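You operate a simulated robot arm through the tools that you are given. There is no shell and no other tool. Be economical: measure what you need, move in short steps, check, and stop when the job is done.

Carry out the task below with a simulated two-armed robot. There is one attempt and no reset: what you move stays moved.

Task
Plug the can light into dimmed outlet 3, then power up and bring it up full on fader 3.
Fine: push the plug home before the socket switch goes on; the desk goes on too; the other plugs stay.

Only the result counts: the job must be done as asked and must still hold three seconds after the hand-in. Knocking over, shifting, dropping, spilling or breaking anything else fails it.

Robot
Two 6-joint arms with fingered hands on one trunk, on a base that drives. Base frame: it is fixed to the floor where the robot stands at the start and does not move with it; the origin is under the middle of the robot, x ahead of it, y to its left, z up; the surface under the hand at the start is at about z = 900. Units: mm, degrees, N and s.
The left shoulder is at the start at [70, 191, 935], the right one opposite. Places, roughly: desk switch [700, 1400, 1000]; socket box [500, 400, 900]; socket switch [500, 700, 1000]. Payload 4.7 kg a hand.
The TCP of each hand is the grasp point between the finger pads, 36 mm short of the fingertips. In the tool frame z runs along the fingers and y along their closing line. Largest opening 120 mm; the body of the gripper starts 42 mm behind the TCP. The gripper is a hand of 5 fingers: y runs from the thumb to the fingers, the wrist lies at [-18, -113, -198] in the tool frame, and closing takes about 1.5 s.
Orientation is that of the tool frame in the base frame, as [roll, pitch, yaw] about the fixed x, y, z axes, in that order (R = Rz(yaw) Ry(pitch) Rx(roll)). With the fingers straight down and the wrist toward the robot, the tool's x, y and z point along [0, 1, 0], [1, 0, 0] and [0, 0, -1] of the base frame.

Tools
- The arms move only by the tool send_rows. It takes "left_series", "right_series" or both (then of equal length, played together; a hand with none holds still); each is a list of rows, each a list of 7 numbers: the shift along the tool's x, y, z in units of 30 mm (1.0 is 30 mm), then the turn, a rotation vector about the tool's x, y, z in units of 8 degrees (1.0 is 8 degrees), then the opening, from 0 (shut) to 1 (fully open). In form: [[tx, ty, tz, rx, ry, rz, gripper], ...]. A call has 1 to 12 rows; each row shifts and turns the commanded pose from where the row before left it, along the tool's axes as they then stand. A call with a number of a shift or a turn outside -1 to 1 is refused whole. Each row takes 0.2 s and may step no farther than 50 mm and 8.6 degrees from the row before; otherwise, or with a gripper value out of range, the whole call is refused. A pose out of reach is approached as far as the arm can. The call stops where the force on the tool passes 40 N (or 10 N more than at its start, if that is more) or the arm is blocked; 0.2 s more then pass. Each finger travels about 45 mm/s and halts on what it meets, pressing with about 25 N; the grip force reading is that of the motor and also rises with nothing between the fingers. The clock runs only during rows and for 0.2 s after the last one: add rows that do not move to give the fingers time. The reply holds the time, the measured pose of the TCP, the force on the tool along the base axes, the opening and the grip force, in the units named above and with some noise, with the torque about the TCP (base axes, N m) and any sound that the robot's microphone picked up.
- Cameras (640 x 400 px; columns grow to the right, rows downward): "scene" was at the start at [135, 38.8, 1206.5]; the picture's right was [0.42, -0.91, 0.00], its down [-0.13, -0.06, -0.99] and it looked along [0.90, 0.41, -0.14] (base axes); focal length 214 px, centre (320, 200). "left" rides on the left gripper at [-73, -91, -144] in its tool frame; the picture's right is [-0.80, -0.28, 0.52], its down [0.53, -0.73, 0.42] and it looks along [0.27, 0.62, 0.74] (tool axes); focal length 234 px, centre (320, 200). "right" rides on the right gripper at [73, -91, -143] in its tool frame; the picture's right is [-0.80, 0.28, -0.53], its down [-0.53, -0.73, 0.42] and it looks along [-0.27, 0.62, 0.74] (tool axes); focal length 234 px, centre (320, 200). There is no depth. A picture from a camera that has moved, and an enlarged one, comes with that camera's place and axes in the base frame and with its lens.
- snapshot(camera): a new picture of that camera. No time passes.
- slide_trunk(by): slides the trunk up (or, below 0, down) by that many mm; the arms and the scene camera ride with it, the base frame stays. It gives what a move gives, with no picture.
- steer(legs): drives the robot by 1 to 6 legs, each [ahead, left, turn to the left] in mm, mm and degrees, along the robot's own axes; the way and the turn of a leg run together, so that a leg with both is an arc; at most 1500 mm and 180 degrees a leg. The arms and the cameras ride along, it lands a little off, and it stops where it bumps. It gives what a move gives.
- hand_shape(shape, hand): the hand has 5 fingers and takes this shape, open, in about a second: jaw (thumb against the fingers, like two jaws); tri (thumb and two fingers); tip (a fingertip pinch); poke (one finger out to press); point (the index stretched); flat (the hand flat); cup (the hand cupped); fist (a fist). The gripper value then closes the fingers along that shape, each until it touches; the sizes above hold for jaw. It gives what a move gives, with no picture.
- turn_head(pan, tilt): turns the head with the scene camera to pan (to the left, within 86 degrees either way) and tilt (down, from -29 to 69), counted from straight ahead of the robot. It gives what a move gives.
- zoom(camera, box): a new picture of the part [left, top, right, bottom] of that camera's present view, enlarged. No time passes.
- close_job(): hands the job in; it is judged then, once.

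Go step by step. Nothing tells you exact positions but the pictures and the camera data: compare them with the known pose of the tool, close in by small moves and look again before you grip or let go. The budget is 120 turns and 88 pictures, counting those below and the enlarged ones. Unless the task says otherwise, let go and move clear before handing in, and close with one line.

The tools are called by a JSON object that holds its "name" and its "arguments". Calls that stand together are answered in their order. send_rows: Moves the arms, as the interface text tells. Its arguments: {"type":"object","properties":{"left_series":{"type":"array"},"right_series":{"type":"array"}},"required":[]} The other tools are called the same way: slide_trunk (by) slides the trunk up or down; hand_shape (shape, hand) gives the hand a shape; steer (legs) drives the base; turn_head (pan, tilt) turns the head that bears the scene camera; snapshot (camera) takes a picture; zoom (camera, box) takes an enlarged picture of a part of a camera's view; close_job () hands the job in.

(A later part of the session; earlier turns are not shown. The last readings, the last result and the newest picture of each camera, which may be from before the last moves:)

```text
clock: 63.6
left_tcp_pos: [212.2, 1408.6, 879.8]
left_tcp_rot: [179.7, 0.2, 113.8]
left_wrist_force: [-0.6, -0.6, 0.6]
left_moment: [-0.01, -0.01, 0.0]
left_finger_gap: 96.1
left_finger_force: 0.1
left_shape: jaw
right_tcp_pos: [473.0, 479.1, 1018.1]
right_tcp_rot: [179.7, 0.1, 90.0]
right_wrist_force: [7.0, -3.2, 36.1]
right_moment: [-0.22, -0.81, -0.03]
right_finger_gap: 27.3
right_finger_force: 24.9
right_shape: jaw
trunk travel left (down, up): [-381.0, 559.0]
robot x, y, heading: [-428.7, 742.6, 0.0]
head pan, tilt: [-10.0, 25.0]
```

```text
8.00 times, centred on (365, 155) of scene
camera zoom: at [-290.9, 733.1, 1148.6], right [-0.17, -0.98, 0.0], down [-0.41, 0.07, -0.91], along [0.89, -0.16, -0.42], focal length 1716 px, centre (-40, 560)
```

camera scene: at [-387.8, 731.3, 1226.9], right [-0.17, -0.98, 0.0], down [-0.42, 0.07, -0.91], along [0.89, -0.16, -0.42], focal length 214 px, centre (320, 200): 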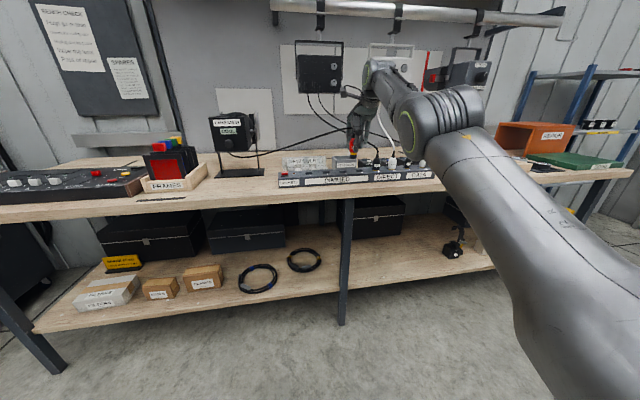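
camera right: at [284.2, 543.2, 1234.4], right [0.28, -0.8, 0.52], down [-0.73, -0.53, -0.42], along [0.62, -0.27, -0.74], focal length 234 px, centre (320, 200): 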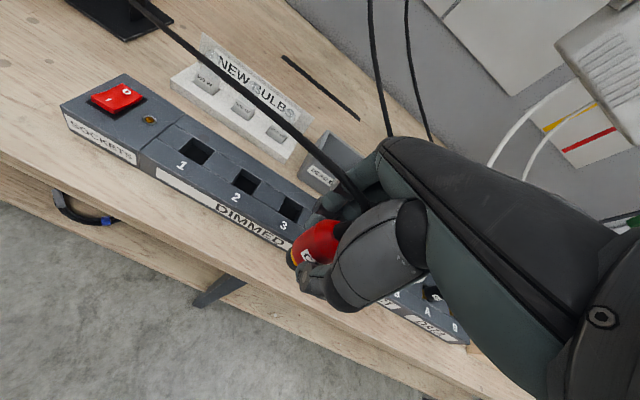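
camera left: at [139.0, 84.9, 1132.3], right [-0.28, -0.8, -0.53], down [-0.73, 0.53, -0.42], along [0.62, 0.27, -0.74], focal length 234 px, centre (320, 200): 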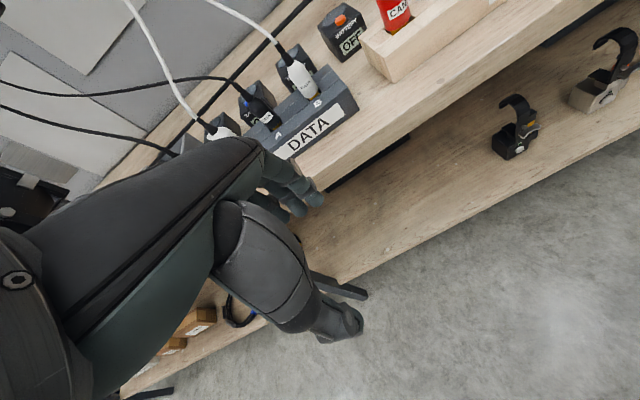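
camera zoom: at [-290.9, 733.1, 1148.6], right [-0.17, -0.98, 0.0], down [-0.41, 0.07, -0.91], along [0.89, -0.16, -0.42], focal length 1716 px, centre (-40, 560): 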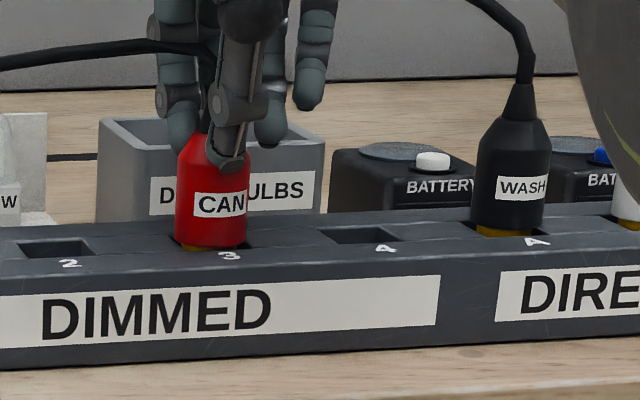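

36 N without travel: the plug is home. I release, rise, and back away, then shift left toward the red socket switch.

{"name": "send_rows", "arguments": {"right_series": [[0, 0, 0, 0, 0, 0, 0.3], [0, 0, 0, 0, 0, 0, 0.5], [0, 0, 0, 0, 0, 0, 0.7], [0, 0, 0, 0, 0, 0, 0.7]]}}

{"name": "slide_trunk", "arguments": {"by": 110}}

{"name": "steer", "arguments": {"legs": [[-40, 0, 0], [0, 190, 0]]}}

{"name": "hand_shape", "arguments": {"hand": "right", "shape": "poke"}}

{"name": "snapshot", "arguments": {"camera": "right"}}

{"name": "zoom", "arguments": {"camera": "scene", "box": [240, 120, 440, 245]}}

```text
clock: 64.7
left_tcp_pos: [216.7, 1407.9, 876.1]
left_tcp_rot: [180.0, 0.1, 113.8]
left_wrist_force: [-0.8, 0.5, 1.0]
left_moment: [0.01, -0.02, 0.03]
left_finger_gap: 96.2
left_finger_force: 0.0
left_shape: jaw
right_tcp_pos: [475.9, 477.8, 1004.3]
right_tcp_rot: [-179.1, 0.0, 90.0]
right_wrist_force: [-0.1, 0.7, -0.4]
right_moment: [0.0, -0.02, 0.04]
right_finger_gap: 83.4
right_finger_force: 0.0
right_shape: jaw
trunk travel left (down, up): [-381.0, 559.0]
robot x, y, heading: [-426.2, 744.6, 0.3]
head pan, tilt: [-10.0, 25.0]
```

```text
clock: 66.1
left_tcp_pos: [216.0, 1408.3, 987.8]
left_tcp_rot: [179.9, 0.2, 113.9]
left_wrist_force: [0.1, -0.5, -0.4]
left_moment: [0.01, -0.03, -0.01]
left_finger_gap: 96.1
left_finger_force: 0.0
left_shape: jaw
right_tcp_pos: [476.6, 478.3, 1118.7]
right_tcp_rot: [-179.5, -0.1, 90.0]
right_wrist_force: [-0.2, -0.5, -0.4]
right_moment: [-0.02, 0.01, 0.0]
right_finger_gap: 83.8
right_finger_force: 0.0
right_shape: jaw
trunk travel left (down, up): [-491.0, 449.0]
robot x, y, heading: [-428.8, 750.4, -0.0]
head pan, tilt: [-10.0, 25.0]
```

```text
clock: 68.1
left_tcp_pos: [181.7, 1588.9, 988.4]
left_tcp_rot: [179.9, 0.1, 113.4]
left_wrist_force: [0.6, 0.3, 1.2]
left_moment: [-0.03, 0.04, 0.02]
left_finger_gap: 96.1
left_finger_force: 0.1
left_shape: jaw
right_tcp_pos: [435.2, 656.8, 1119.7]
right_tcp_rot: [-179.5, 0.0, 89.6]
right_wrist_force: [-0.1, 0.4, 0.0]
right_moment: [-0.01, 0.02, -0.02]
right_finger_gap: 83.7
right_finger_force: 0.1
right_shape: jaw
trunk travel left (down, up): [-491.0, 449.0]
robot x, y, heading: [-465.3, 932.6, -0.5]
head pan, tilt: [-10.0, 25.0]
```

```text
clock: 69.0
left_tcp_pos: [181.4, 1589.4, 989.4]
left_tcp_rot: [179.9, 0.1, 113.4]
left_wrist_force: [0.1, 0.0, 0.2]
left_moment: [0.01, 0.02, 0.02]
left_finger_gap: 96.2
left_finger_force: 0.2
left_shape: jaw
right_tcp_pos: [435.9, 656.0, 1119.6]
right_tcp_rot: [-179.5, 0.0, 89.6]
right_wrist_force: [0.2, -0.3, -0.5]
right_moment: [-0.01, -0.01, -0.01]
right_finger_gap: 0.0
right_finger_force: 0.0
right_shape: poke
trunk travel left (down, up): [-491.0, 449.0]
robot x, y, heading: [-465.9, 934.6, -0.5]
head pan, tilt: [-10.0, 25.0]
```

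```text
30 pictures are left
camera right: at [345.7, 729.0, 1263.1], right [0.28, -0.81, 0.52], down [-0.74, -0.53, -0.42], along [0.61, -0.27, -0.74], focal length 234 px, centre (320, 200)
```

right: 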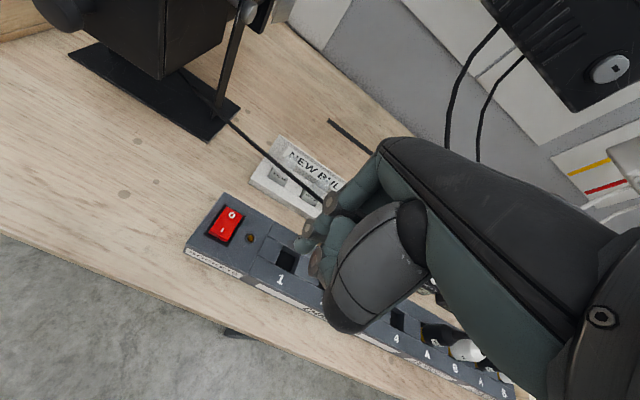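

```text
3.20 times, centred on (340, 182) of scene
camera zoom: at [-325.5, 915.5, 1257.9], right [-0.18, -0.98, 0.0], down [-0.42, 0.08, -0.91], along [0.89, -0.16, -0.42], focal length 686 px, centre (256, 256)
```

zoom: 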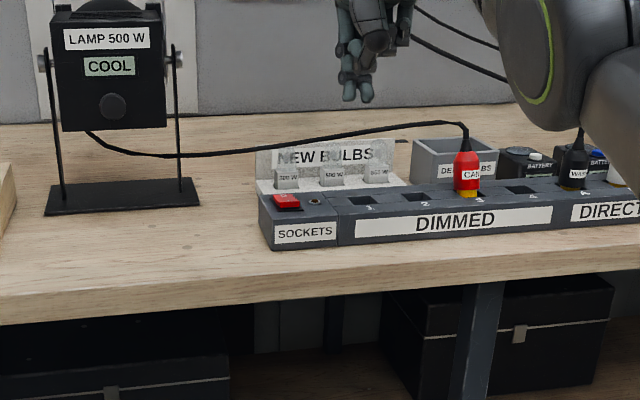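

The red rocker has "0" on its far side and "I" near. I zoom to see the rocker and the poking fingertip.

{"name": "zoom", "arguments": {"camera": "right", "box": [180, 170, 372, 290]}}

{"name": "zoom", "arguments": {"camera": "scene", "box": [310, 110, 390, 160]}}

```text
3.33 times, centred on (276, 230) of right
camera zoom: at [345.7, 729.0, 1263.1], right [0.28, -0.81, 0.52], down [-0.74, -0.53, -0.42], along [0.61, -0.27, -0.74], focal length 781 px, centre (467, 100)
```

zoom: 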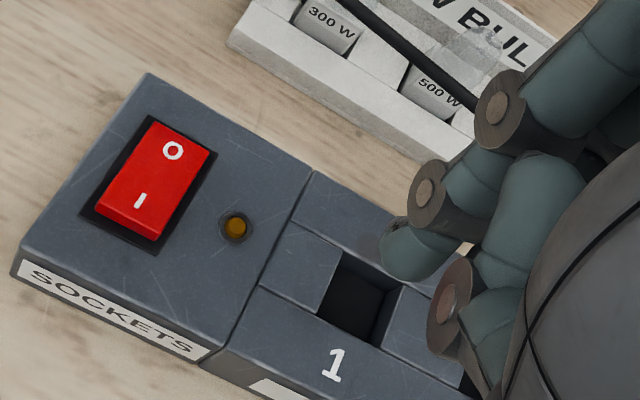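

```text
8.00 times, centred on (350, 135) of scene
camera zoom: at [-325.5, 915.5, 1257.9], right [-0.18, -0.98, 0.0], down [-0.42, 0.08, -0.91], along [0.89, -0.16, -0.42], focal length 1716 px, centre (80, 720)
```

zoom: 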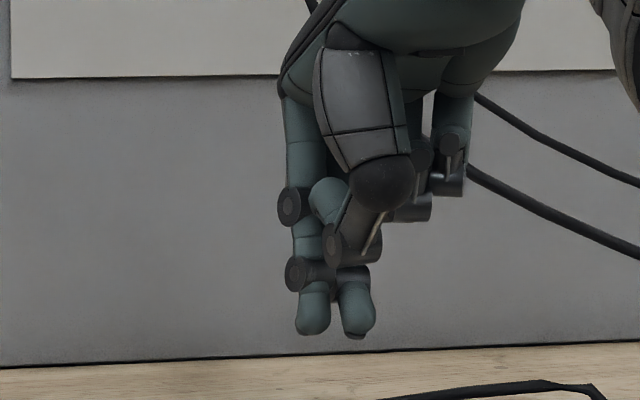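

The "I" half (near side, x≈464, y≈729) stands up, so the switch is off. The two poking tips straddle the TCP's y; I move them above that half.

{"name": "steer", "arguments": {"legs": [[22, 65, 0.5]]}}

{"name": "slide_trunk", "arguments": {"by": -90}}

{"name": "zoom", "arguments": {"camera": "right", "box": [220, 180, 380, 280]}}

{"name": "zoom", "arguments": {"camera": "scene", "box": [300, 110, 396, 170]}}

```text
clock: 70.0
left_tcp_pos: [195.8, 1660.4, 987.3]
left_tcp_rot: [179.9, 0.1, 114.1]
left_wrist_force: [0.1, 0.2, -0.7]
left_moment: [-0.02, 0.03, -0.01]
left_finger_gap: 96.0
left_finger_force: 0.0
left_shape: jaw
right_tcp_pos: [458.6, 730.5, 1118.9]
right_tcp_rot: [-179.5, 0.0, 90.2]
right_wrist_force: [0.2, 1.0, 0.3]
right_moment: [-0.03, 0.02, 0.01]
right_finger_gap: 0.0
right_finger_force: 0.0
right_shape: poke
trunk travel left (down, up): [-491.0, 449.0]
robot x, y, heading: [-443.7, 995.6, 0.1]
head pan, tilt: [-10.0, 25.0]
```

```text
clock: 71.2
left_tcp_pos: [195.8, 1660.6, 899.2]
left_tcp_rot: [179.9, 0.1, 114.0]
left_wrist_force: [-0.1, 0.3, 1.1]
left_moment: [0.0, -0.02, 0.0]
left_finger_gap: 96.2
left_finger_force: 0.0
left_shape: jaw
right_tcp_pos: [460.6, 730.1, 1029.6]
right_tcp_rot: [-179.5, 0.0, 90.2]
right_wrist_force: [-0.6, -0.7, 0.2]
right_moment: [0.0, -0.01, -0.01]
right_finger_gap: 0.2
right_finger_force: 0.1
right_shape: poke
trunk travel left (down, up): [-401.0, 539.0]
robot x, y, heading: [-446.2, 998.1, 0.2]
head pan, tilt: [-10.0, 25.0]
```

```text
4.00 times, centred on (300, 230) of right
camera zoom: at [368.4, 802.2, 1173.4], right [0.29, -0.8, 0.52], down [-0.73, -0.53, -0.42], along [0.62, -0.26, -0.74], focal length 937 px, centre (400, 80)
```

zoom: 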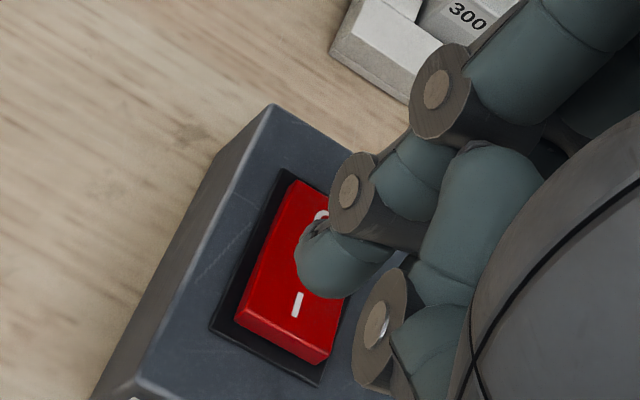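

```text
6.67 times, centred on (348, 140) of scene
camera zoom: at [-304.7, 981.6, 1168.0], right [-0.17, -0.99, 0.0], down [-0.42, 0.07, -0.91], along [0.89, -0.15, -0.42], focal length 1430 px, centre (133, 600)
```

zoom: 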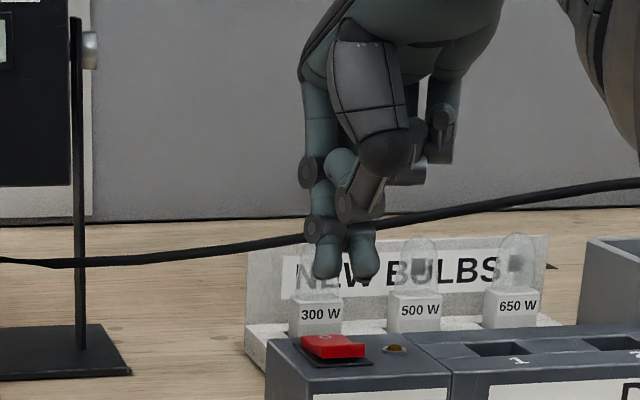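

The tips are above the "I" half but near its front edge; nudge 5 mm ahead then descend in steps.

{"name": "steer", "arguments": {"legs": [[5, 0, 0]]}}

{"name": "slide_trunk", "arguments": {"by": -32}}

{"name": "slide_trunk", "arguments": {"by": -5}}

{"name": "zoom", "arguments": {"camera": "right", "box": [220, 180, 380, 280]}}

```text
clock: 72.0
left_tcp_pos: [199.6, 1660.0, 898.1]
left_tcp_rot: [179.9, 0.1, 114.1]
left_wrist_force: [-0.3, -0.2, 0.0]
left_moment: [0.0, -0.01, 0.0]
left_finger_gap: 96.2
left_finger_force: 0.1
left_shape: jaw
right_tcp_pos: [464.3, 729.5, 1028.8]
right_tcp_rot: [-179.5, 0.0, 90.2]
right_wrist_force: [0.1, 0.2, 0.2]
right_moment: [0.01, -0.02, -0.01]
right_finger_gap: 0.2
right_finger_force: 0.1
right_shape: poke
trunk travel left (down, up): [-401.0, 539.0]
robot x, y, heading: [-437.6, 998.0, 0.3]
head pan, tilt: [-10.0, 25.0]
```

```text
clock: 72.7
left_tcp_pos: [199.4, 1660.8, 866.6]
left_tcp_rot: [179.8, 0.1, 114.1]
left_wrist_force: [-0.6, -0.1, -0.2]
left_moment: [0.01, 0.0, 0.04]
left_finger_gap: 96.3
left_finger_force: 0.1
left_shape: jaw
right_tcp_pos: [464.0, 730.6, 997.9]
right_tcp_rot: [-179.6, 0.0, 90.3]
right_wrist_force: [-0.7, -0.2, 0.5]
right_moment: [-0.02, 0.01, -0.04]
right_finger_gap: 0.0
right_finger_force: 0.0
right_shape: poke
trunk travel left (down, up): [-369.0, 571.0]
robot x, y, heading: [-438.9, 994.0, 0.5]
head pan, tilt: [-10.0, 25.0]
```

```text
clock: 73.3
left_tcp_pos: [199.3, 1660.4, 861.4]
left_tcp_rot: [179.9, 0.2, 114.2]
left_wrist_force: [0.5, -0.4, 0.3]
left_moment: [0.0, 0.01, 0.02]
left_finger_gap: 96.1
left_finger_force: 0.1
left_shape: jaw
right_tcp_pos: [464.5, 729.7, 993.2]
right_tcp_rot: [-179.5, 0.0, 90.2]
right_wrist_force: [-0.3, -0.3, 0.4]
right_moment: [-0.02, 0.01, -0.01]
right_finger_gap: 0.0
right_finger_force: 0.1
right_shape: poke
trunk travel left (down, up): [-364.0, 576.0]
robot x, y, heading: [-439.0, 996.5, 0.2]
head pan, tilt: [-10.0, 25.0]
```

```text
4.00 times, centred on (300, 230) of right
camera zoom: at [373.6, 802.5, 1136.4], right [0.29, -0.8, 0.52], down [-0.73, -0.53, -0.42], along [0.62, -0.26, -0.74], focal length 937 px, centre (400, 80)
```

zoom: 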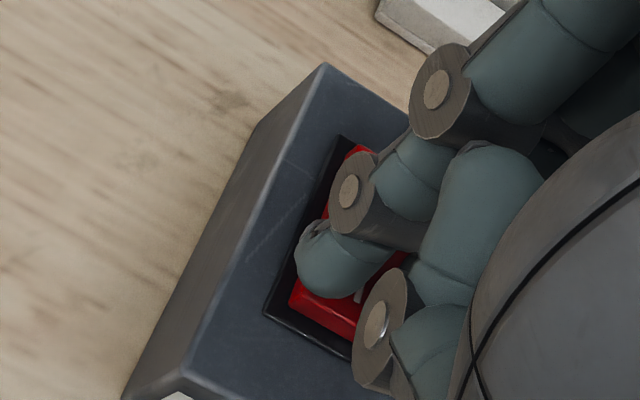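

Over the near half. Pressing down.

{"name": "slide_trunk", "arguments": {"by": -4}}

{"name": "slide_trunk", "arguments": {"by": -4}}

{"name": "slide_trunk", "arguments": {"by": -3}}

```text
clock: 73.8
left_tcp_pos: [200.0, 1659.5, 857.9]
left_tcp_rot: [179.9, 0.1, 114.0]
left_wrist_force: [-0.8, 0.6, 0.2]
left_moment: [0.0, 0.0, -0.02]
left_finger_gap: 96.0
left_finger_force: 0.0
left_shape: jaw
right_tcp_pos: [464.9, 731.1, 989.6]
right_tcp_rot: [-179.7, 0.0, 90.3]
right_wrist_force: [-0.7, -1.0, 4.1]
right_moment: [0.02, 0.01, 0.01]
right_finger_gap: 0.0
right_finger_force: 0.0
right_shape: poke
trunk travel left (down, up): [-360.0, 580.0]
robot x, y, heading: [-437.5, 994.9, -0.1]
head pan, tilt: [-10.0, 25.0]
```

```text
clock: 74.3
left_tcp_pos: [199.3, 1659.5, 855.0]
left_tcp_rot: [179.7, 0.2, 114.0]
left_wrist_force: [-0.5, 0.2, -0.7]
left_moment: [0.02, -0.02, 0.04]
left_finger_gap: 96.3
left_finger_force: 0.1
left_shape: jaw
right_tcp_pos: [462.5, 730.5, 989.3]
right_tcp_rot: [-180.0, 0.0, 90.3]
right_wrist_force: [3.0, -1.0, 19.4]
right_moment: [0.18, -0.19, 0.02]
right_finger_gap: 0.2
right_finger_force: 0.0
right_shape: poke
trunk travel left (down, up): [-356.0, 584.0]
robot x, y, heading: [-439.8, 997.2, 0.1]
head pan, tilt: [-10.0, 25.0]
```

```text
clock: 74.8
left_tcp_pos: [198.2, 1660.3, 852.7]
left_tcp_rot: [179.7, 0.2, 114.1]
left_wrist_force: [0.6, 0.6, 0.4]
left_moment: [0.03, -0.01, -0.01]
left_finger_gap: 96.4
left_finger_force: 0.1
left_shape: jaw
right_tcp_pos: [461.8, 731.4, 989.3]
right_tcp_rot: [179.9, 0.0, 90.2]
right_wrist_force: [5.4, -3.0, 33.2]
right_moment: [0.13, -0.36, -0.06]
right_finger_gap: 0.2
right_finger_force: 0.1
right_shape: poke
trunk travel left (down, up): [-353.0, 587.0]
robot x, y, heading: [-437.0, 1000.9, -0.2]
head pan, tilt: [-10.0, 25.0]
```

33 N with no travel; I lift and look at the rocker's state.

{"name": "slide_trunk", "arguments": {"by": 60}}

{"name": "zoom", "arguments": {"camera": "right", "box": [220, 180, 380, 280]}}

{"name": "zoom", "arguments": {"camera": "scene", "box": [300, 120, 396, 180]}}

```text
clock: 75.8
left_tcp_pos: [200.6, 1659.6, 909.1]
left_tcp_rot: [179.9, 0.2, 114.1]
left_wrist_force: [-0.4, -0.1, 0.4]
left_moment: [0.03, -0.02, 0.02]
left_finger_gap: 96.0
left_finger_force: 0.1
left_shape: jaw
right_tcp_pos: [465.1, 730.8, 1040.6]
right_tcp_rot: [-179.4, 0.1, 90.1]
right_wrist_force: [0.1, -0.6, -0.1]
right_moment: [0.03, 0.04, 0.01]
right_finger_gap: 0.1
right_finger_force: 0.0
right_shape: poke
trunk travel left (down, up): [-413.0, 527.0]
robot x, y, heading: [-440.5, 997.1, 0.1]
head pan, tilt: [-10.0, 25.0]
```

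```text
4.00 times, centred on (300, 230) of right
camera zoom: at [374.4, 802.7, 1184.0], right [0.29, -0.8, 0.52], down [-0.74, -0.53, -0.42], along [0.61, -0.26, -0.74], focal length 937 px, centre (400, 80)
```

zoom: 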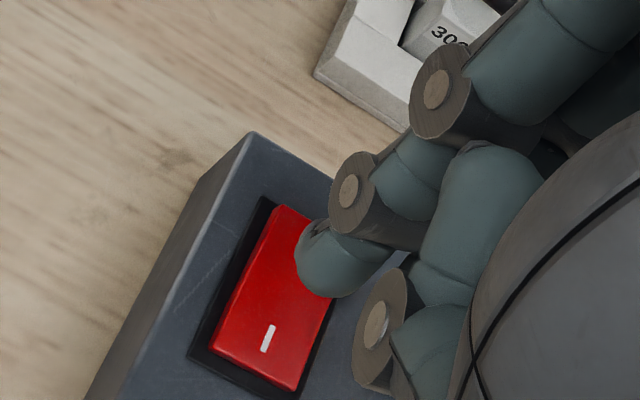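

```text
6.67 times, centred on (348, 150) of scene
camera zoom: at [-299.0, 982.0, 1179.7], right [-0.17, -0.99, 0.0], down [-0.42, 0.07, -0.91], along [0.89, -0.15, -0.42], focal length 1430 px, centre (133, 533)
```

zoom: 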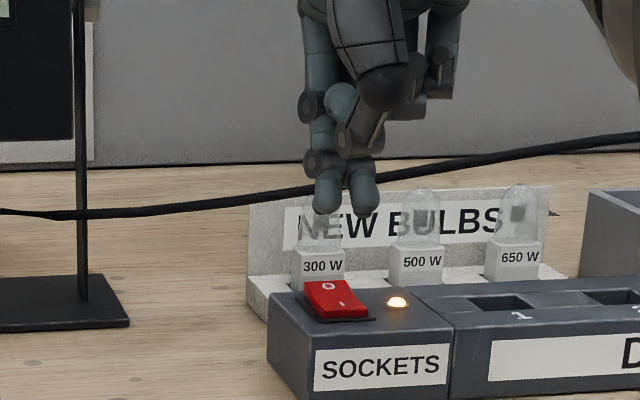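

The switch is on and its lamp lit. I raise and back away, then look left at the desk.

{"name": "slide_trunk", "arguments": {"by": 120}}

{"name": "steer", "arguments": {"legs": [[-150, 0, 0]]}}

{"name": "turn_head", "arguments": {"pan": 30, "tilt": 20}}

{"name": "snapshot", "arguments": {"camera": "scene"}}

```text
clock: 77.3
left_tcp_pos: [200.1, 1660.7, 1030.1]
left_tcp_rot: [180.0, 0.0, 114.0]
left_wrist_force: [0.2, 0.5, -0.8]
left_moment: [0.01, 0.01, -0.02]
left_finger_gap: 96.1
left_finger_force: 0.0
left_shape: jaw
right_tcp_pos: [464.1, 730.9, 1161.7]
right_tcp_rot: [-179.4, 0.1, 90.2]
right_wrist_force: [0.7, -0.2, -0.1]
right_moment: [-0.01, 0.01, -0.01]
right_finger_gap: 0.1
right_finger_force: 0.1
right_shape: poke
trunk travel left (down, up): [-533.0, 407.0]
robot x, y, heading: [-439.3, 993.3, 0.4]
head pan, tilt: [-10.0, 25.0]
```

```text
clock: 78.7
left_tcp_pos: [53.7, 1659.5, 1029.2]
left_tcp_rot: [179.9, 0.2, 114.2]
left_wrist_force: [0.0, 0.7, 0.1]
left_moment: [-0.03, 0.04, 0.0]
left_finger_gap: 96.0
left_finger_force: 0.1
left_shape: jaw
right_tcp_pos: [318.3, 729.5, 1161.1]
right_tcp_rot: [-179.5, 0.1, 90.2]
right_wrist_force: [-1.0, 0.1, 0.8]
right_moment: [-0.04, 0.0, 0.03]
right_finger_gap: 0.0
right_finger_force: 0.1
right_shape: poke
trunk travel left (down, up): [-533.0, 407.0]
robot x, y, heading: [-588.9, 997.6, 0.2]
head pan, tilt: [-10.0, 25.0]
```

```text
clock: 79.8
left_tcp_pos: [53.1, 1660.2, 1030.4]
left_tcp_rot: [179.9, 0.1, 114.1]
left_wrist_force: [0.5, 1.1, -0.8]
left_moment: [-0.04, 0.03, -0.01]
left_finger_gap: 96.4
left_finger_force: 0.0
left_shape: jaw
right_tcp_pos: [316.6, 730.3, 1161.1]
right_tcp_rot: [-179.5, 0.0, 90.2]
right_wrist_force: [0.0, 0.3, -0.7]
right_moment: [0.02, -0.01, 0.0]
right_finger_gap: 0.1
right_finger_force: 0.2
right_shape: poke
trunk travel left (down, up): [-533.0, 407.0]
robot x, y, heading: [-585.2, 997.8, 0.1]
head pan, tilt: [30.0, 20.0]
```

```text
21 pictures are left
camera scene: at [-456.5, 1043.8, 1308.0], right [0.5, -0.86, 0.0], down [-0.3, -0.17, -0.94], along [0.81, 0.47, -0.34], focal length 214 px, centre (320, 200)
```

scene: 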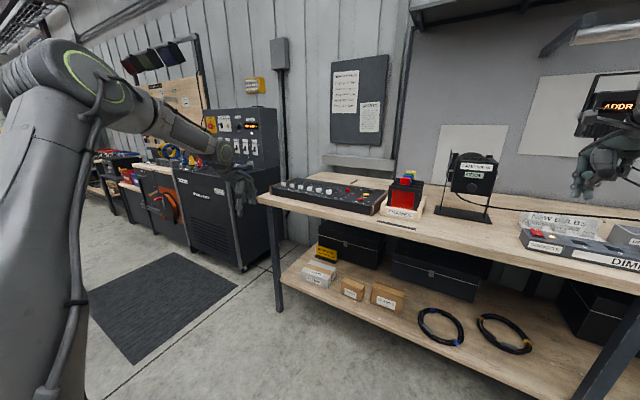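

The desk is at the left end of the bench and the dimmer rack beyond it. Zooming on both.

{"name": "zoom", "arguments": {"camera": "scene", "box": [262, 165, 422, 225]}}

{"name": "zoom", "arguments": {"camera": "scene", "box": [190, 95, 290, 175]}}

```text
4.00 times, centred on (342, 195) of scene
camera zoom: at [-456.5, 1043.8, 1308.0], right [0.5, -0.86, 0.0], down [-0.3, -0.17, -0.94], along [0.81, 0.47, -0.34], focal length 858 px, centre (232, 220)
```

zoom: 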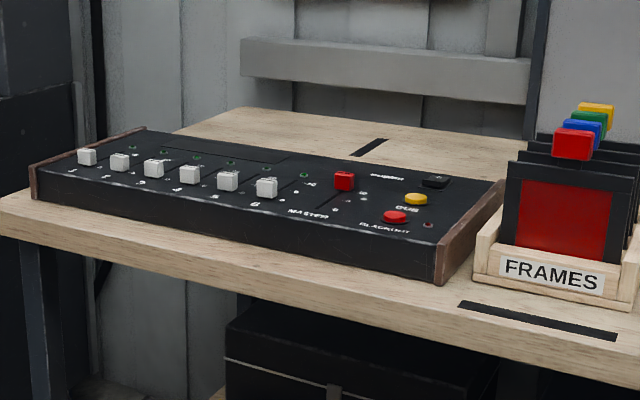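

```text
5.00 times, centred on (240, 135) of scene
camera zoom: at [-456.5, 1043.8, 1308.0], right [0.5, -0.86, 0.0], down [-0.3, -0.17, -0.94], along [0.81, 0.47, -0.34], focal length 1072 px, centre (720, 525)
```

zoom: 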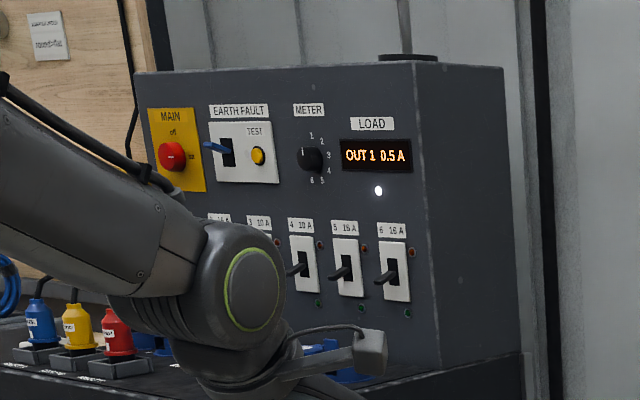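

The desk has fader caps 1–6 at their low end (cap 3 near (519, 1741)), a red MASTER apparently up, and a black POWER rocker near (696, 1378). I drive there with the right hand, first viewing from above.

{"name": "steer", "arguments": {"legs": [[0, 650, 0], [250, 0, 0]]}}

{"name": "snapshot", "arguments": {"camera": "right"}}

```text
clock: 84.8
left_tcp_pos: [288.3, 2308.0, 1030.8]
left_tcp_rot: [179.9, 0.0, 114.7]
left_wrist_force: [-0.2, 0.4, -0.2]
left_moment: [0.01, 0.04, 0.01]
left_finger_gap: 96.2
left_finger_force: 0.1
left_shape: jaw
right_tcp_pos: [562.4, 1380.6, 1161.7]
right_tcp_rot: [-179.5, 0.0, 90.9]
right_wrist_force: [-0.3, 0.0, -0.3]
right_moment: [0.0, -0.03, 0.01]
right_finger_gap: 0.0
right_finger_force: 0.0
right_shape: poke
trunk travel left (down, up): [-533.0, 407.0]
robot x, y, heading: [-346.7, 1640.1, 0.7]
head pan, tilt: [30.0, 20.0]
```

```text
18 pictures are left
camera right: at [470.5, 1452.4, 1305.2], right [0.3, -0.8, 0.52], down [-0.73, -0.54, -0.42], along [0.62, -0.26, -0.74], focal length 234 px, centre (320, 200)
```

right: 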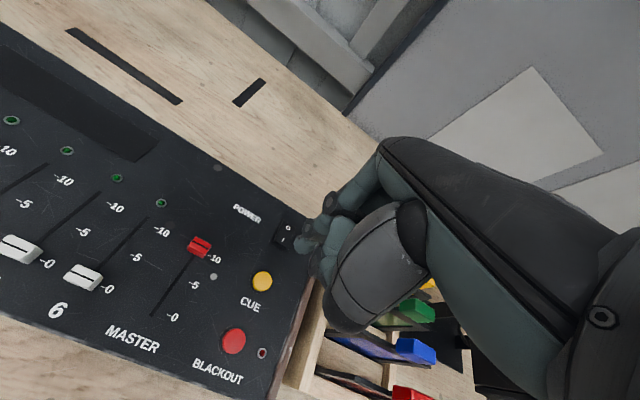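

MASTER is at 10 already. Zooming on the POWER rocker.

{"name": "zoom", "arguments": {"camera": "right", "box": [220, 180, 348, 260]}}

```text
5.00 times, centred on (284, 220) of right
camera zoom: at [470.5, 1452.4, 1305.2], right [0.3, -0.8, 0.52], down [-0.73, -0.54, -0.42], along [0.62, -0.26, -0.74], focal length 1171 px, centre (500, 100)
```

zoom: 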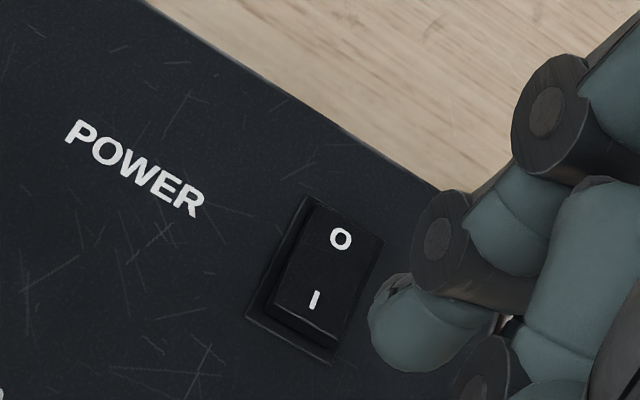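

Rocker's "I" half is at about (643, 1365). I move over it and check clearance to the colour frames.

{"name": "steer", "arguments": {"legs": [[83, -4, -0.7]]}}

{"name": "slide_trunk", "arguments": {"by": -60}}

{"name": "turn_head", "arguments": {"pan": -10, "tilt": 25}}

{"name": "zoom", "arguments": {"camera": "scene", "box": [250, 60, 506, 220]}}

{"name": "zoom", "arguments": {"camera": "right", "box": [220, 180, 380, 280]}}

```text
clock: 85.8
left_tcp_pos: [379.9, 2296.8, 1029.7]
left_tcp_rot: [179.9, 0.1, 114.0]
left_wrist_force: [0.0, 0.5, -0.7]
left_moment: [0.01, 0.01, -0.02]
left_finger_gap: 96.2
left_finger_force: 0.0
left_shape: jaw
right_tcp_pos: [642.3, 1367.7, 1160.2]
right_tcp_rot: [-179.5, 0.0, 90.1]
right_wrist_force: [0.5, 0.2, -0.7]
right_moment: [0.02, -0.02, -0.02]
right_finger_gap: 0.1
right_finger_force: 0.1
right_shape: poke
trunk travel left (down, up): [-533.0, 407.0]
robot x, y, heading: [-261.8, 1637.2, -0.1]
head pan, tilt: [30.0, 20.0]
```

```text
clock: 86.8
left_tcp_pos: [379.2, 2296.1, 970.8]
left_tcp_rot: [179.8, 0.1, 114.1]
left_wrist_force: [0.3, 0.0, -0.1]
left_moment: [0.01, 0.01, 0.01]
left_finger_gap: 96.2
left_finger_force: 0.1
left_shape: jaw
right_tcp_pos: [641.8, 1367.8, 1101.0]
right_tcp_rot: [-179.6, 0.1, 90.2]
right_wrist_force: [0.0, 0.8, -0.6]
right_moment: [-0.03, 0.02, 0.04]
right_finger_gap: 0.0
right_finger_force: 0.1
right_shape: poke
trunk travel left (down, up): [-473.0, 467.0]
robot x, y, heading: [-262.3, 1632.9, 0.2]
head pan, tilt: [30.0, 20.0]
```

```text
clock: 87.9
left_tcp_pos: [379.6, 2296.9, 970.8]
left_tcp_rot: [179.9, 0.1, 113.9]
left_wrist_force: [0.0, -0.1, -0.9]
left_moment: [0.0, -0.01, 0.0]
left_finger_gap: 96.1
left_finger_force: 0.1
left_shape: jaw
right_tcp_pos: [641.4, 1366.9, 1100.2]
right_tcp_rot: [-179.5, 0.0, 90.1]
right_wrist_force: [-0.8, 0.3, -0.3]
right_moment: [0.01, 0.0, 0.0]
right_finger_gap: 0.0
right_finger_force: 0.0
right_shape: poke
trunk travel left (down, up): [-473.0, 467.0]
robot x, y, heading: [-262.6, 1636.1, 0.1]
head pan, tilt: [-10.0, 25.0]
```

```text
2.50 times, centred on (378, 140) of scene
camera zoom: at [-121.4, 1619.6, 1239.9], right [-0.17, -0.99, 0.0], down [-0.42, 0.07, -0.91], along [0.89, -0.15, -0.42], focal length 536 px, centre (175, 350)
```

zoom: 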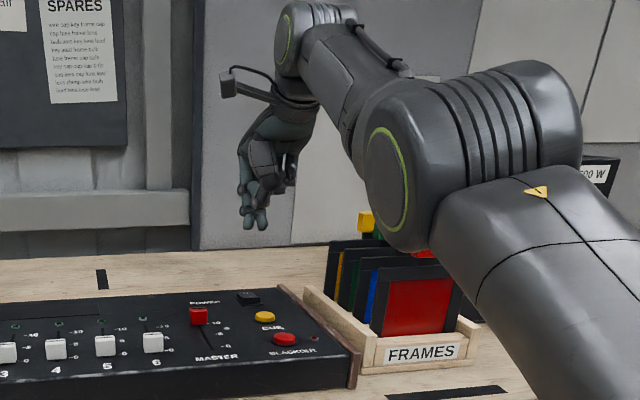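

```text
4.00 times, centred on (300, 230) of right
camera zoom: at [551.5, 1439.1, 1244.9], right [0.29, -0.8, 0.52], down [-0.74, -0.53, -0.42], along [0.61, -0.27, -0.74], focal length 937 px, centre (400, 80)
```

zoom: 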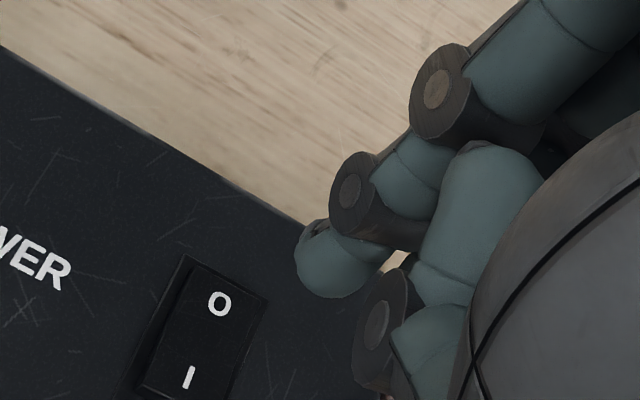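

Alignment with "I" (641, 1365) is good and the hand is clear of the frames. Descending.

{"name": "slide_trunk", "arguments": {"by": -98}}

{"name": "slide_trunk", "arguments": {"by": -6}}

{"name": "slide_trunk", "arguments": {"by": -5}}

```text
clock: 89.2
left_tcp_pos: [378.1, 2297.0, 872.1]
left_tcp_rot: [179.9, 0.2, 114.1]
left_wrist_force: [-0.8, 0.6, 1.1]
left_moment: [0.01, -0.01, -0.01]
left_finger_gap: 96.2
left_finger_force: 0.1
left_shape: jaw
right_tcp_pos: [641.2, 1365.9, 1003.1]
right_tcp_rot: [-179.6, 0.1, 90.1]
right_wrist_force: [0.4, -0.1, -0.5]
right_moment: [-0.08, 0.01, 0.03]
right_finger_gap: 0.2
right_finger_force: 0.0
right_shape: poke
trunk travel left (down, up): [-375.0, 565.0]
robot x, y, heading: [-264.0, 1640.6, 0.1]
head pan, tilt: [-10.0, 25.0]
```

```text
clock: 89.8
left_tcp_pos: [379.4, 2297.3, 866.7]
left_tcp_rot: [180.0, 0.1, 113.9]
left_wrist_force: [0.0, 0.6, -0.5]
left_moment: [-0.01, 0.0, 0.0]
left_finger_gap: 96.2
left_finger_force: 0.1
left_shape: jaw
right_tcp_pos: [641.5, 1366.0, 996.5]
right_tcp_rot: [-179.6, -0.1, 90.1]
right_wrist_force: [0.2, -0.2, 0.2]
right_moment: [0.02, -0.01, -0.03]
right_finger_gap: 0.0
right_finger_force: 0.1
right_shape: poke
trunk travel left (down, up): [-369.0, 571.0]
robot x, y, heading: [-266.2, 1635.8, 0.2]
head pan, tilt: [-10.0, 25.0]
```

```text
clock: 90.3
left_tcp_pos: [379.2, 2297.3, 862.6]
left_tcp_rot: [179.9, 0.1, 114.0]
left_wrist_force: [-0.3, 0.0, -0.5]
left_moment: [0.03, -0.01, 0.0]
left_finger_gap: 96.3
left_finger_force: 0.0
left_shape: jaw
right_tcp_pos: [640.9, 1366.6, 993.9]
right_tcp_rot: [-179.7, -0.1, 90.2]
right_wrist_force: [1.6, -0.7, 8.6]
right_moment: [0.04, -0.11, 0.01]
right_finger_gap: 0.0
right_finger_force: 0.1
right_shape: poke
trunk travel left (down, up): [-364.0, 576.0]
robot x, y, heading: [-260.7, 1634.5, -0.0]
head pan, tilt: [-10.0, 25.0]
```

Contact at 8.6 N. A few more millimetres, then lift and check.

{"name": "slide_trunk", "arguments": {"by": -4}}

{"name": "slide_trunk", "arguments": {"by": -3}}

{"name": "slide_trunk", "arguments": {"by": 110}}

{"name": "zoom", "arguments": {"camera": "scene", "box": [240, 140, 400, 240]}}

```text
clock: 90.8
left_tcp_pos: [376.2, 2297.0, 859.4]
left_tcp_rot: [179.8, 0.1, 113.9]
left_wrist_force: [-0.1, -0.4, 0.5]
left_moment: [0.0, 0.0, -0.02]
left_finger_gap: 96.2
left_finger_force: 0.1
left_shape: jaw
right_tcp_pos: [639.8, 1366.8, 995.4]
right_tcp_rot: [179.9, 0.0, 90.0]
right_wrist_force: [3.0, -3.8, 24.6]
right_moment: [0.11, -0.23, -0.03]
right_finger_gap: 0.0
right_finger_force: 0.1
right_shape: poke
trunk travel left (down, up): [-360.0, 580.0]
robot x, y, heading: [-262.4, 1635.9, 0.3]
head pan, tilt: [-10.0, 25.0]
```

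```text
clock: 91.4
left_tcp_pos: [376.1, 2297.7, 856.6]
left_tcp_rot: [179.8, 0.3, 114.0]
left_wrist_force: [0.0, -0.2, -0.5]
left_moment: [-0.04, 0.02, -0.03]
left_finger_gap: 96.3
left_finger_force: 0.0
left_shape: jaw
right_tcp_pos: [636.9, 1367.8, 993.2]
right_tcp_rot: [179.8, 0.0, 90.2]
right_wrist_force: [5.8, -3.9, 37.5]
right_moment: [0.06, -0.32, -0.08]
right_finger_gap: 0.0
right_finger_force: 0.0
right_shape: poke
trunk travel left (down, up): [-357.0, 583.0]
robot x, y, heading: [-262.8, 1635.8, 0.3]
head pan, tilt: [-10.0, 25.0]
```

```text
clock: 92.8
left_tcp_pos: [379.5, 2296.9, 962.8]
left_tcp_rot: [179.9, 0.0, 114.0]
left_wrist_force: [0.4, -0.6, 0.5]
left_moment: [0.0, 0.0, -0.02]
left_finger_gap: 96.2
left_finger_force: 0.1
left_shape: jaw
right_tcp_pos: [642.3, 1367.3, 1094.7]
right_tcp_rot: [-179.4, 0.1, 90.1]
right_wrist_force: [0.4, -0.2, -0.3]
right_moment: [0.01, 0.04, 0.0]
right_finger_gap: 0.0
right_finger_force: 0.0
right_shape: poke
trunk travel left (down, up): [-467.0, 473.0]
robot x, y, heading: [-260.7, 1638.0, -0.0]
head pan, tilt: [-10.0, 25.0]
```

```text
4.00 times, centred on (320, 190) of scene
camera zoom: at [-120.9, 1619.6, 1233.8], right [-0.17, -0.99, 0.0], down [-0.42, 0.07, -0.91], along [0.89, -0.16, -0.42], focal length 858 px, centre (320, 240)
```

zoom: 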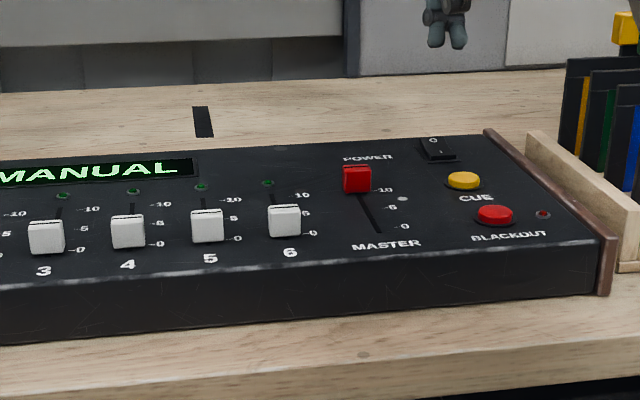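

The desk is on (display "MANUAL") and MASTER is at 10. Fader 3's cap is at about (500, 1721); I go to just in front of it.

{"name": "steer", "arguments": {"legs": [[-190, 0, 0], [0, 354, 0]]}}

{"name": "slide_trunk", "arguments": {"by": -40}}

{"name": "zoom", "arguments": {"camera": "right", "box": [140, 140, 380, 290]}}

{"name": "zoom", "arguments": {"camera": "scene", "box": [270, 130, 430, 230]}}

```text
clock: 96.3
left_tcp_pos: [191.4, 2662.2, 964.5]
left_tcp_rot: [179.9, 0.1, 113.8]
left_wrist_force: [0.2, 1.1, 0.9]
left_moment: [0.01, -0.02, -0.01]
left_finger_gap: 96.1
left_finger_force: 0.0
left_shape: jaw
right_tcp_pos: [450.7, 1730.3, 1094.1]
right_tcp_rot: [-179.5, 0.0, 89.9]
right_wrist_force: [0.1, 0.3, -0.6]
right_moment: [-0.04, -0.03, 0.0]
right_finger_gap: 0.1
right_finger_force: 0.1
right_shape: poke
trunk travel left (down, up): [-467.0, 473.0]
robot x, y, heading: [-459.6, 2006.3, -0.1]
head pan, tilt: [-10.0, 25.0]
```

```text
clock: 97.1
left_tcp_pos: [190.1, 2662.7, 925.5]
left_tcp_rot: [179.9, 0.1, 113.7]
left_wrist_force: [-0.8, -0.2, -0.1]
left_moment: [0.0, -0.02, 0.02]
left_finger_gap: 96.2
left_finger_force: 0.1
left_shape: jaw
right_tcp_pos: [450.1, 1731.2, 1055.0]
right_tcp_rot: [-179.5, 0.0, 89.8]
right_wrist_force: [-0.8, 0.6, -0.1]
right_moment: [0.02, -0.02, -0.02]
right_finger_gap: 0.0
right_finger_force: 0.0
right_shape: poke
trunk travel left (down, up): [-427.0, 513.0]
robot x, y, heading: [-451.7, 2005.8, -0.2]
head pan, tilt: [-10.0, 25.0]
```

```text
2.67 times, centred on (260, 215) of right
camera zoom: at [359.5, 1803.4, 1199.3], right [0.28, -0.8, 0.52], down [-0.74, -0.53, -0.42], along [0.61, -0.27, -0.74], focal length 624 px, centre (480, 160)
```

zoom: 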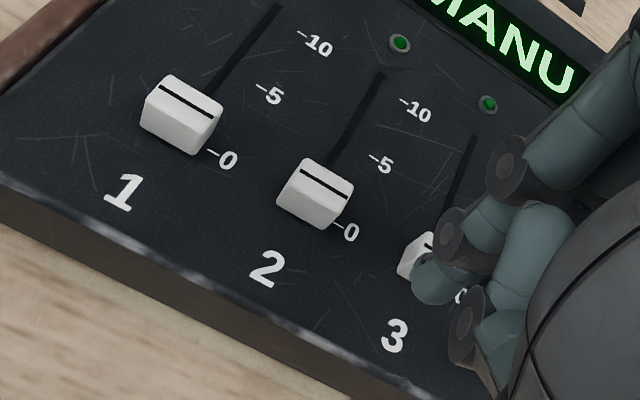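

```text
4.00 times, centred on (350, 180) of scene
camera zoom: at [-312.8, 1986.0, 1194.0], right [-0.17, -0.98, 0.0], down [-0.42, 0.07, -0.91], along [0.89, -0.16, -0.42], focal length 858 px, centre (200, 280)
```

zoom: 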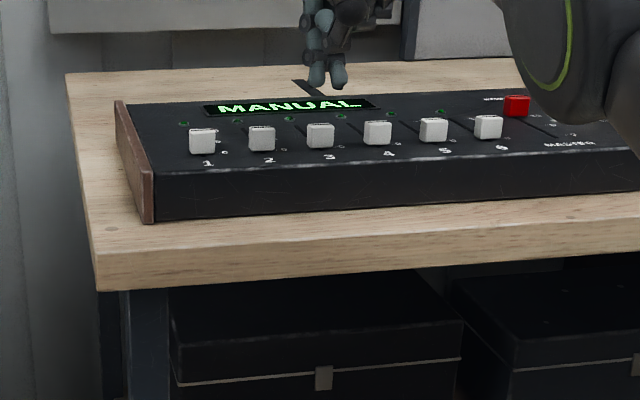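

The tips are about 20 mm in front of cap 3 and about 7 mm too far left. I shift, descend to just above the desk, and look.

{"name": "send_rows", "arguments": {"right_series": [[-0.23, 0, 0, 0, 0, 0, 0], [0, 0, 0, 0, 0, 0, 0]]}}

{"name": "slide_trunk", "arguments": {"by": -60}}

{"name": "slide_trunk", "arguments": {"by": -4}}

{"name": "zoom", "arguments": {"camera": "scene", "box": [300, 120, 396, 180]}}

```text
clock: 97.7
left_tcp_pos: [191.0, 2663.3, 923.9]
left_tcp_rot: [179.8, 0.1, 113.7]
left_wrist_force: [-0.3, 0.6, -1.4]
left_moment: [0.0, -0.02, 0.0]
left_finger_gap: 96.0
left_finger_force: 0.0
left_shape: jaw
right_tcp_pos: [449.4, 1725.3, 1055.9]
right_tcp_rot: [-179.5, 0.0, 89.9]
right_wrist_force: [-0.7, 0.5, 0.1]
right_moment: [-0.05, -0.02, 0.01]
right_finger_gap: 0.1
right_finger_force: 0.0
right_shape: poke
trunk travel left (down, up): [-427.0, 513.0]
robot x, y, heading: [-452.7, 2002.1, -0.3]
head pan, tilt: [-10.0, 25.0]
```

```text
clock: 98.7
left_tcp_pos: [189.8, 2662.4, 864.7]
left_tcp_rot: [179.9, 0.0, 113.8]
left_wrist_force: [-0.2, 0.0, 1.0]
left_moment: [0.0, 0.02, 0.01]
left_finger_gap: 96.4
left_finger_force: 0.0
left_shape: jaw
right_tcp_pos: [449.9, 1724.8, 996.3]
right_tcp_rot: [-179.4, 0.0, 89.9]
right_wrist_force: [-0.8, -0.1, 0.9]
right_moment: [0.0, 0.01, -0.01]
right_finger_gap: 0.1
right_finger_force: 0.0
right_shape: poke
trunk travel left (down, up): [-367.0, 573.0]
robot x, y, heading: [-455.0, 1999.0, -0.2]
head pan, tilt: [-10.0, 25.0]
```

```text
clock: 99.2
left_tcp_pos: [190.5, 2661.5, 859.6]
left_tcp_rot: [179.9, 0.0, 113.8]
left_wrist_force: [-0.4, 0.8, 0.8]
left_moment: [0.0, 0.0, -0.02]
left_finger_gap: 96.2
left_finger_force: 0.1
left_shape: jaw
right_tcp_pos: [451.0, 1724.2, 991.5]
right_tcp_rot: [-179.5, 0.0, 89.9]
right_wrist_force: [-0.3, 0.0, -0.4]
right_moment: [0.02, -0.01, 0.02]
right_finger_gap: 0.2
right_finger_force: 0.1
right_shape: poke
trunk travel left (down, up): [-363.0, 577.0]
robot x, y, heading: [-453.5, 2002.6, -0.1]
head pan, tilt: [-10.0, 25.0]
```

```text
6.67 times, centred on (348, 150) of scene
camera zoom: at [-312.5, 1986.2, 1129.9], right [-0.17, -0.98, 0.0], down [-0.42, 0.07, -0.91], along [0.89, -0.16, -0.42], focal length 1430 px, centre (133, 533)
```

zoom: 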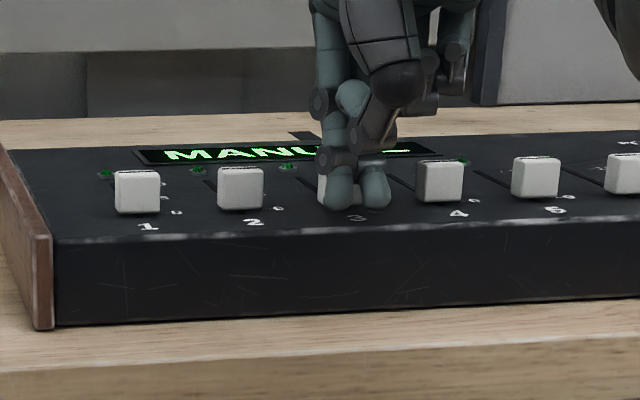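

The tips sit just in front of cap 3, a few millimetres above the desk. I push ahead with the base.

{"name": "steer", "arguments": {"legs": [[60, 0, 0]]}}

{"name": "steer", "arguments": {"legs": [[25, 0, 0]]}}

{"name": "zoom", "arguments": {"camera": "scene", "box": [270, 120, 430, 220]}}

```text
clock: 100.2
left_tcp_pos: [250.6, 2663.7, 857.6]
left_tcp_rot: [-180.0, 0.1, 113.9]
left_wrist_force: [1.3, -0.9, -1.1]
left_moment: [0.0, 0.09, 0.02]
left_finger_gap: 96.2
left_finger_force: 0.0
left_shape: jaw
right_tcp_pos: [512.2, 1726.6, 986.9]
right_tcp_rot: [-179.0, 0.0, 90.1]
right_wrist_force: [-0.8, -0.6, 1.7]
right_moment: [0.0, 0.05, 0.01]
right_finger_gap: 0.0
right_finger_force: 0.1
right_shape: poke
trunk travel left (down, up): [-363.0, 577.0]
robot x, y, heading: [-396.1, 2003.3, -0.1]
head pan, tilt: [-10.0, 25.0]
```

```text
clock: 101.0
left_tcp_pos: [273.8, 2663.5, 860.0]
left_tcp_rot: [179.9, 0.1, 114.0]
left_wrist_force: [1.0, -0.5, -1.4]
left_moment: [-0.01, 0.05, 0.01]
left_finger_gap: 96.4
left_finger_force: 0.1
left_shape: jaw
right_tcp_pos: [535.0, 1726.7, 987.5]
right_tcp_rot: [-179.1, 0.0, 89.9]
right_wrist_force: [-1.8, 0.1, 3.0]
right_moment: [-0.03, -0.03, -0.02]
right_finger_gap: 0.0
right_finger_force: 0.1
right_shape: poke
trunk travel left (down, up): [-363.0, 577.0]
robot x, y, heading: [-373.5, 2000.2, 0.1]
head pan, tilt: [-10.0, 25.0]
```

```text
4.00 times, centred on (350, 170) of scene
camera zoom: at [-227.0, 1986.7, 1129.7], right [-0.17, -0.98, 0.0], down [-0.42, 0.07, -0.91], along [0.89, -0.16, -0.42], focal length 858 px, centre (200, 320)
```

zoom: 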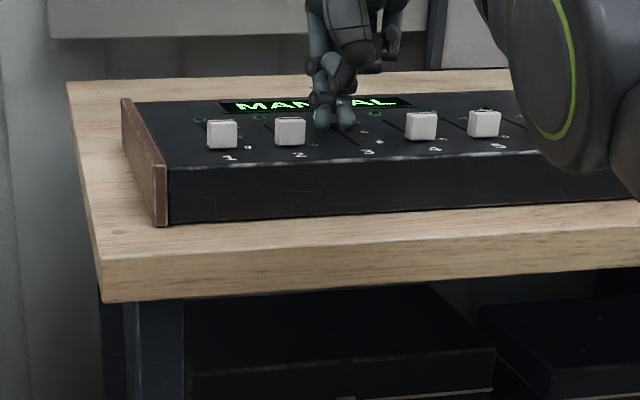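

The cap is moving. I lift 3 mm to ease the drag and keep pushing in small steps until the end stop.

{"name": "slide_trunk", "arguments": {"by": 3}}

{"name": "steer", "arguments": {"legs": [[14, 0, 0]]}}

{"name": "steer", "arguments": {"legs": [[8, 0, 0]]}}

{"name": "zoom", "arguments": {"camera": "scene", "box": [290, 120, 450, 220]}}

```text
clock: 101.5
left_tcp_pos: [273.6, 2663.4, 862.8]
left_tcp_rot: [179.9, 0.2, 113.8]
left_wrist_force: [0.1, -0.8, 0.0]
left_moment: [-0.02, -0.02, 0.05]
left_finger_gap: 96.2
left_finger_force: 0.0
left_shape: jaw
right_tcp_pos: [535.9, 1727.3, 990.3]
right_tcp_rot: [-179.1, 0.1, 90.1]
right_wrist_force: [0.4, -0.4, 0.1]
right_moment: [0.02, 0.0, -0.01]
right_finger_gap: 0.1
right_finger_force: 0.0
right_shape: poke
trunk travel left (down, up): [-366.0, 574.0]
robot x, y, heading: [-370.9, 1998.4, 0.0]
head pan, tilt: [-10.0, 25.0]
```

```text
clock: 102.3
left_tcp_pos: [287.3, 2662.7, 863.4]
left_tcp_rot: [179.9, 0.2, 113.9]
left_wrist_force: [0.7, -0.2, 0.1]
left_moment: [-0.02, 0.0, 0.04]
left_finger_gap: 96.0
left_finger_force: 0.1
left_shape: jaw
right_tcp_pos: [548.4, 1726.1, 993.0]
right_tcp_rot: [-179.3, 0.1, 90.0]
right_wrist_force: [-4.8, -0.1, 7.8]
right_moment: [-0.12, -0.01, -0.04]
right_finger_gap: 0.1
right_finger_force: 0.1
right_shape: poke
trunk travel left (down, up): [-366.0, 574.0]
robot x, y, heading: [-361.5, 2003.9, 0.0]
head pan, tilt: [-10.0, 25.0]
```

```text
clock: 103.0
left_tcp_pos: [292.3, 2664.2, 866.4]
left_tcp_rot: [179.7, 0.3, 113.8]
left_wrist_force: [0.8, 0.1, -0.6]
left_moment: [0.02, 0.02, -0.02]
left_finger_gap: 96.0
left_finger_force: 0.1
left_shape: jaw
right_tcp_pos: [552.3, 1726.8, 1000.2]
right_tcp_rot: [-179.7, 0.0, 90.0]
right_wrist_force: [-21.1, -1.5, 20.1]
right_moment: [-0.28, 0.32, -0.25]
right_finger_gap: 0.0
right_finger_force: 0.0
right_shape: poke
trunk travel left (down, up): [-366.0, 574.0]
robot x, y, heading: [-347.2, 2004.1, -0.2]
head pan, tilt: [-10.0, 25.0]
```

```text
4.00 times, centred on (370, 170) of scene
camera zoom: at [-211.1, 1987.2, 1133.8], right [-0.17, -0.98, 0.0], down [-0.41, 0.07, -0.91], along [0.89, -0.16, -0.42], focal length 858 px, centre (120, 320)
```

zoom: 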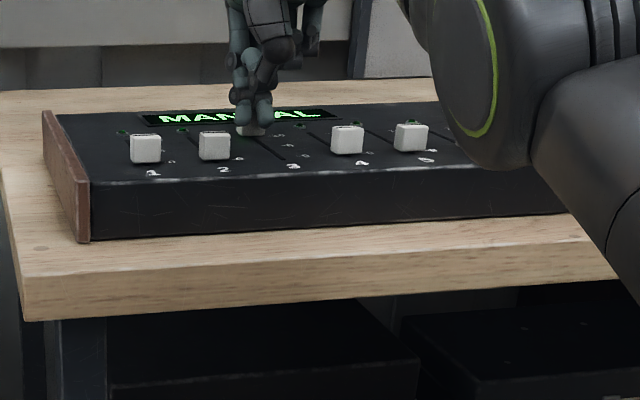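

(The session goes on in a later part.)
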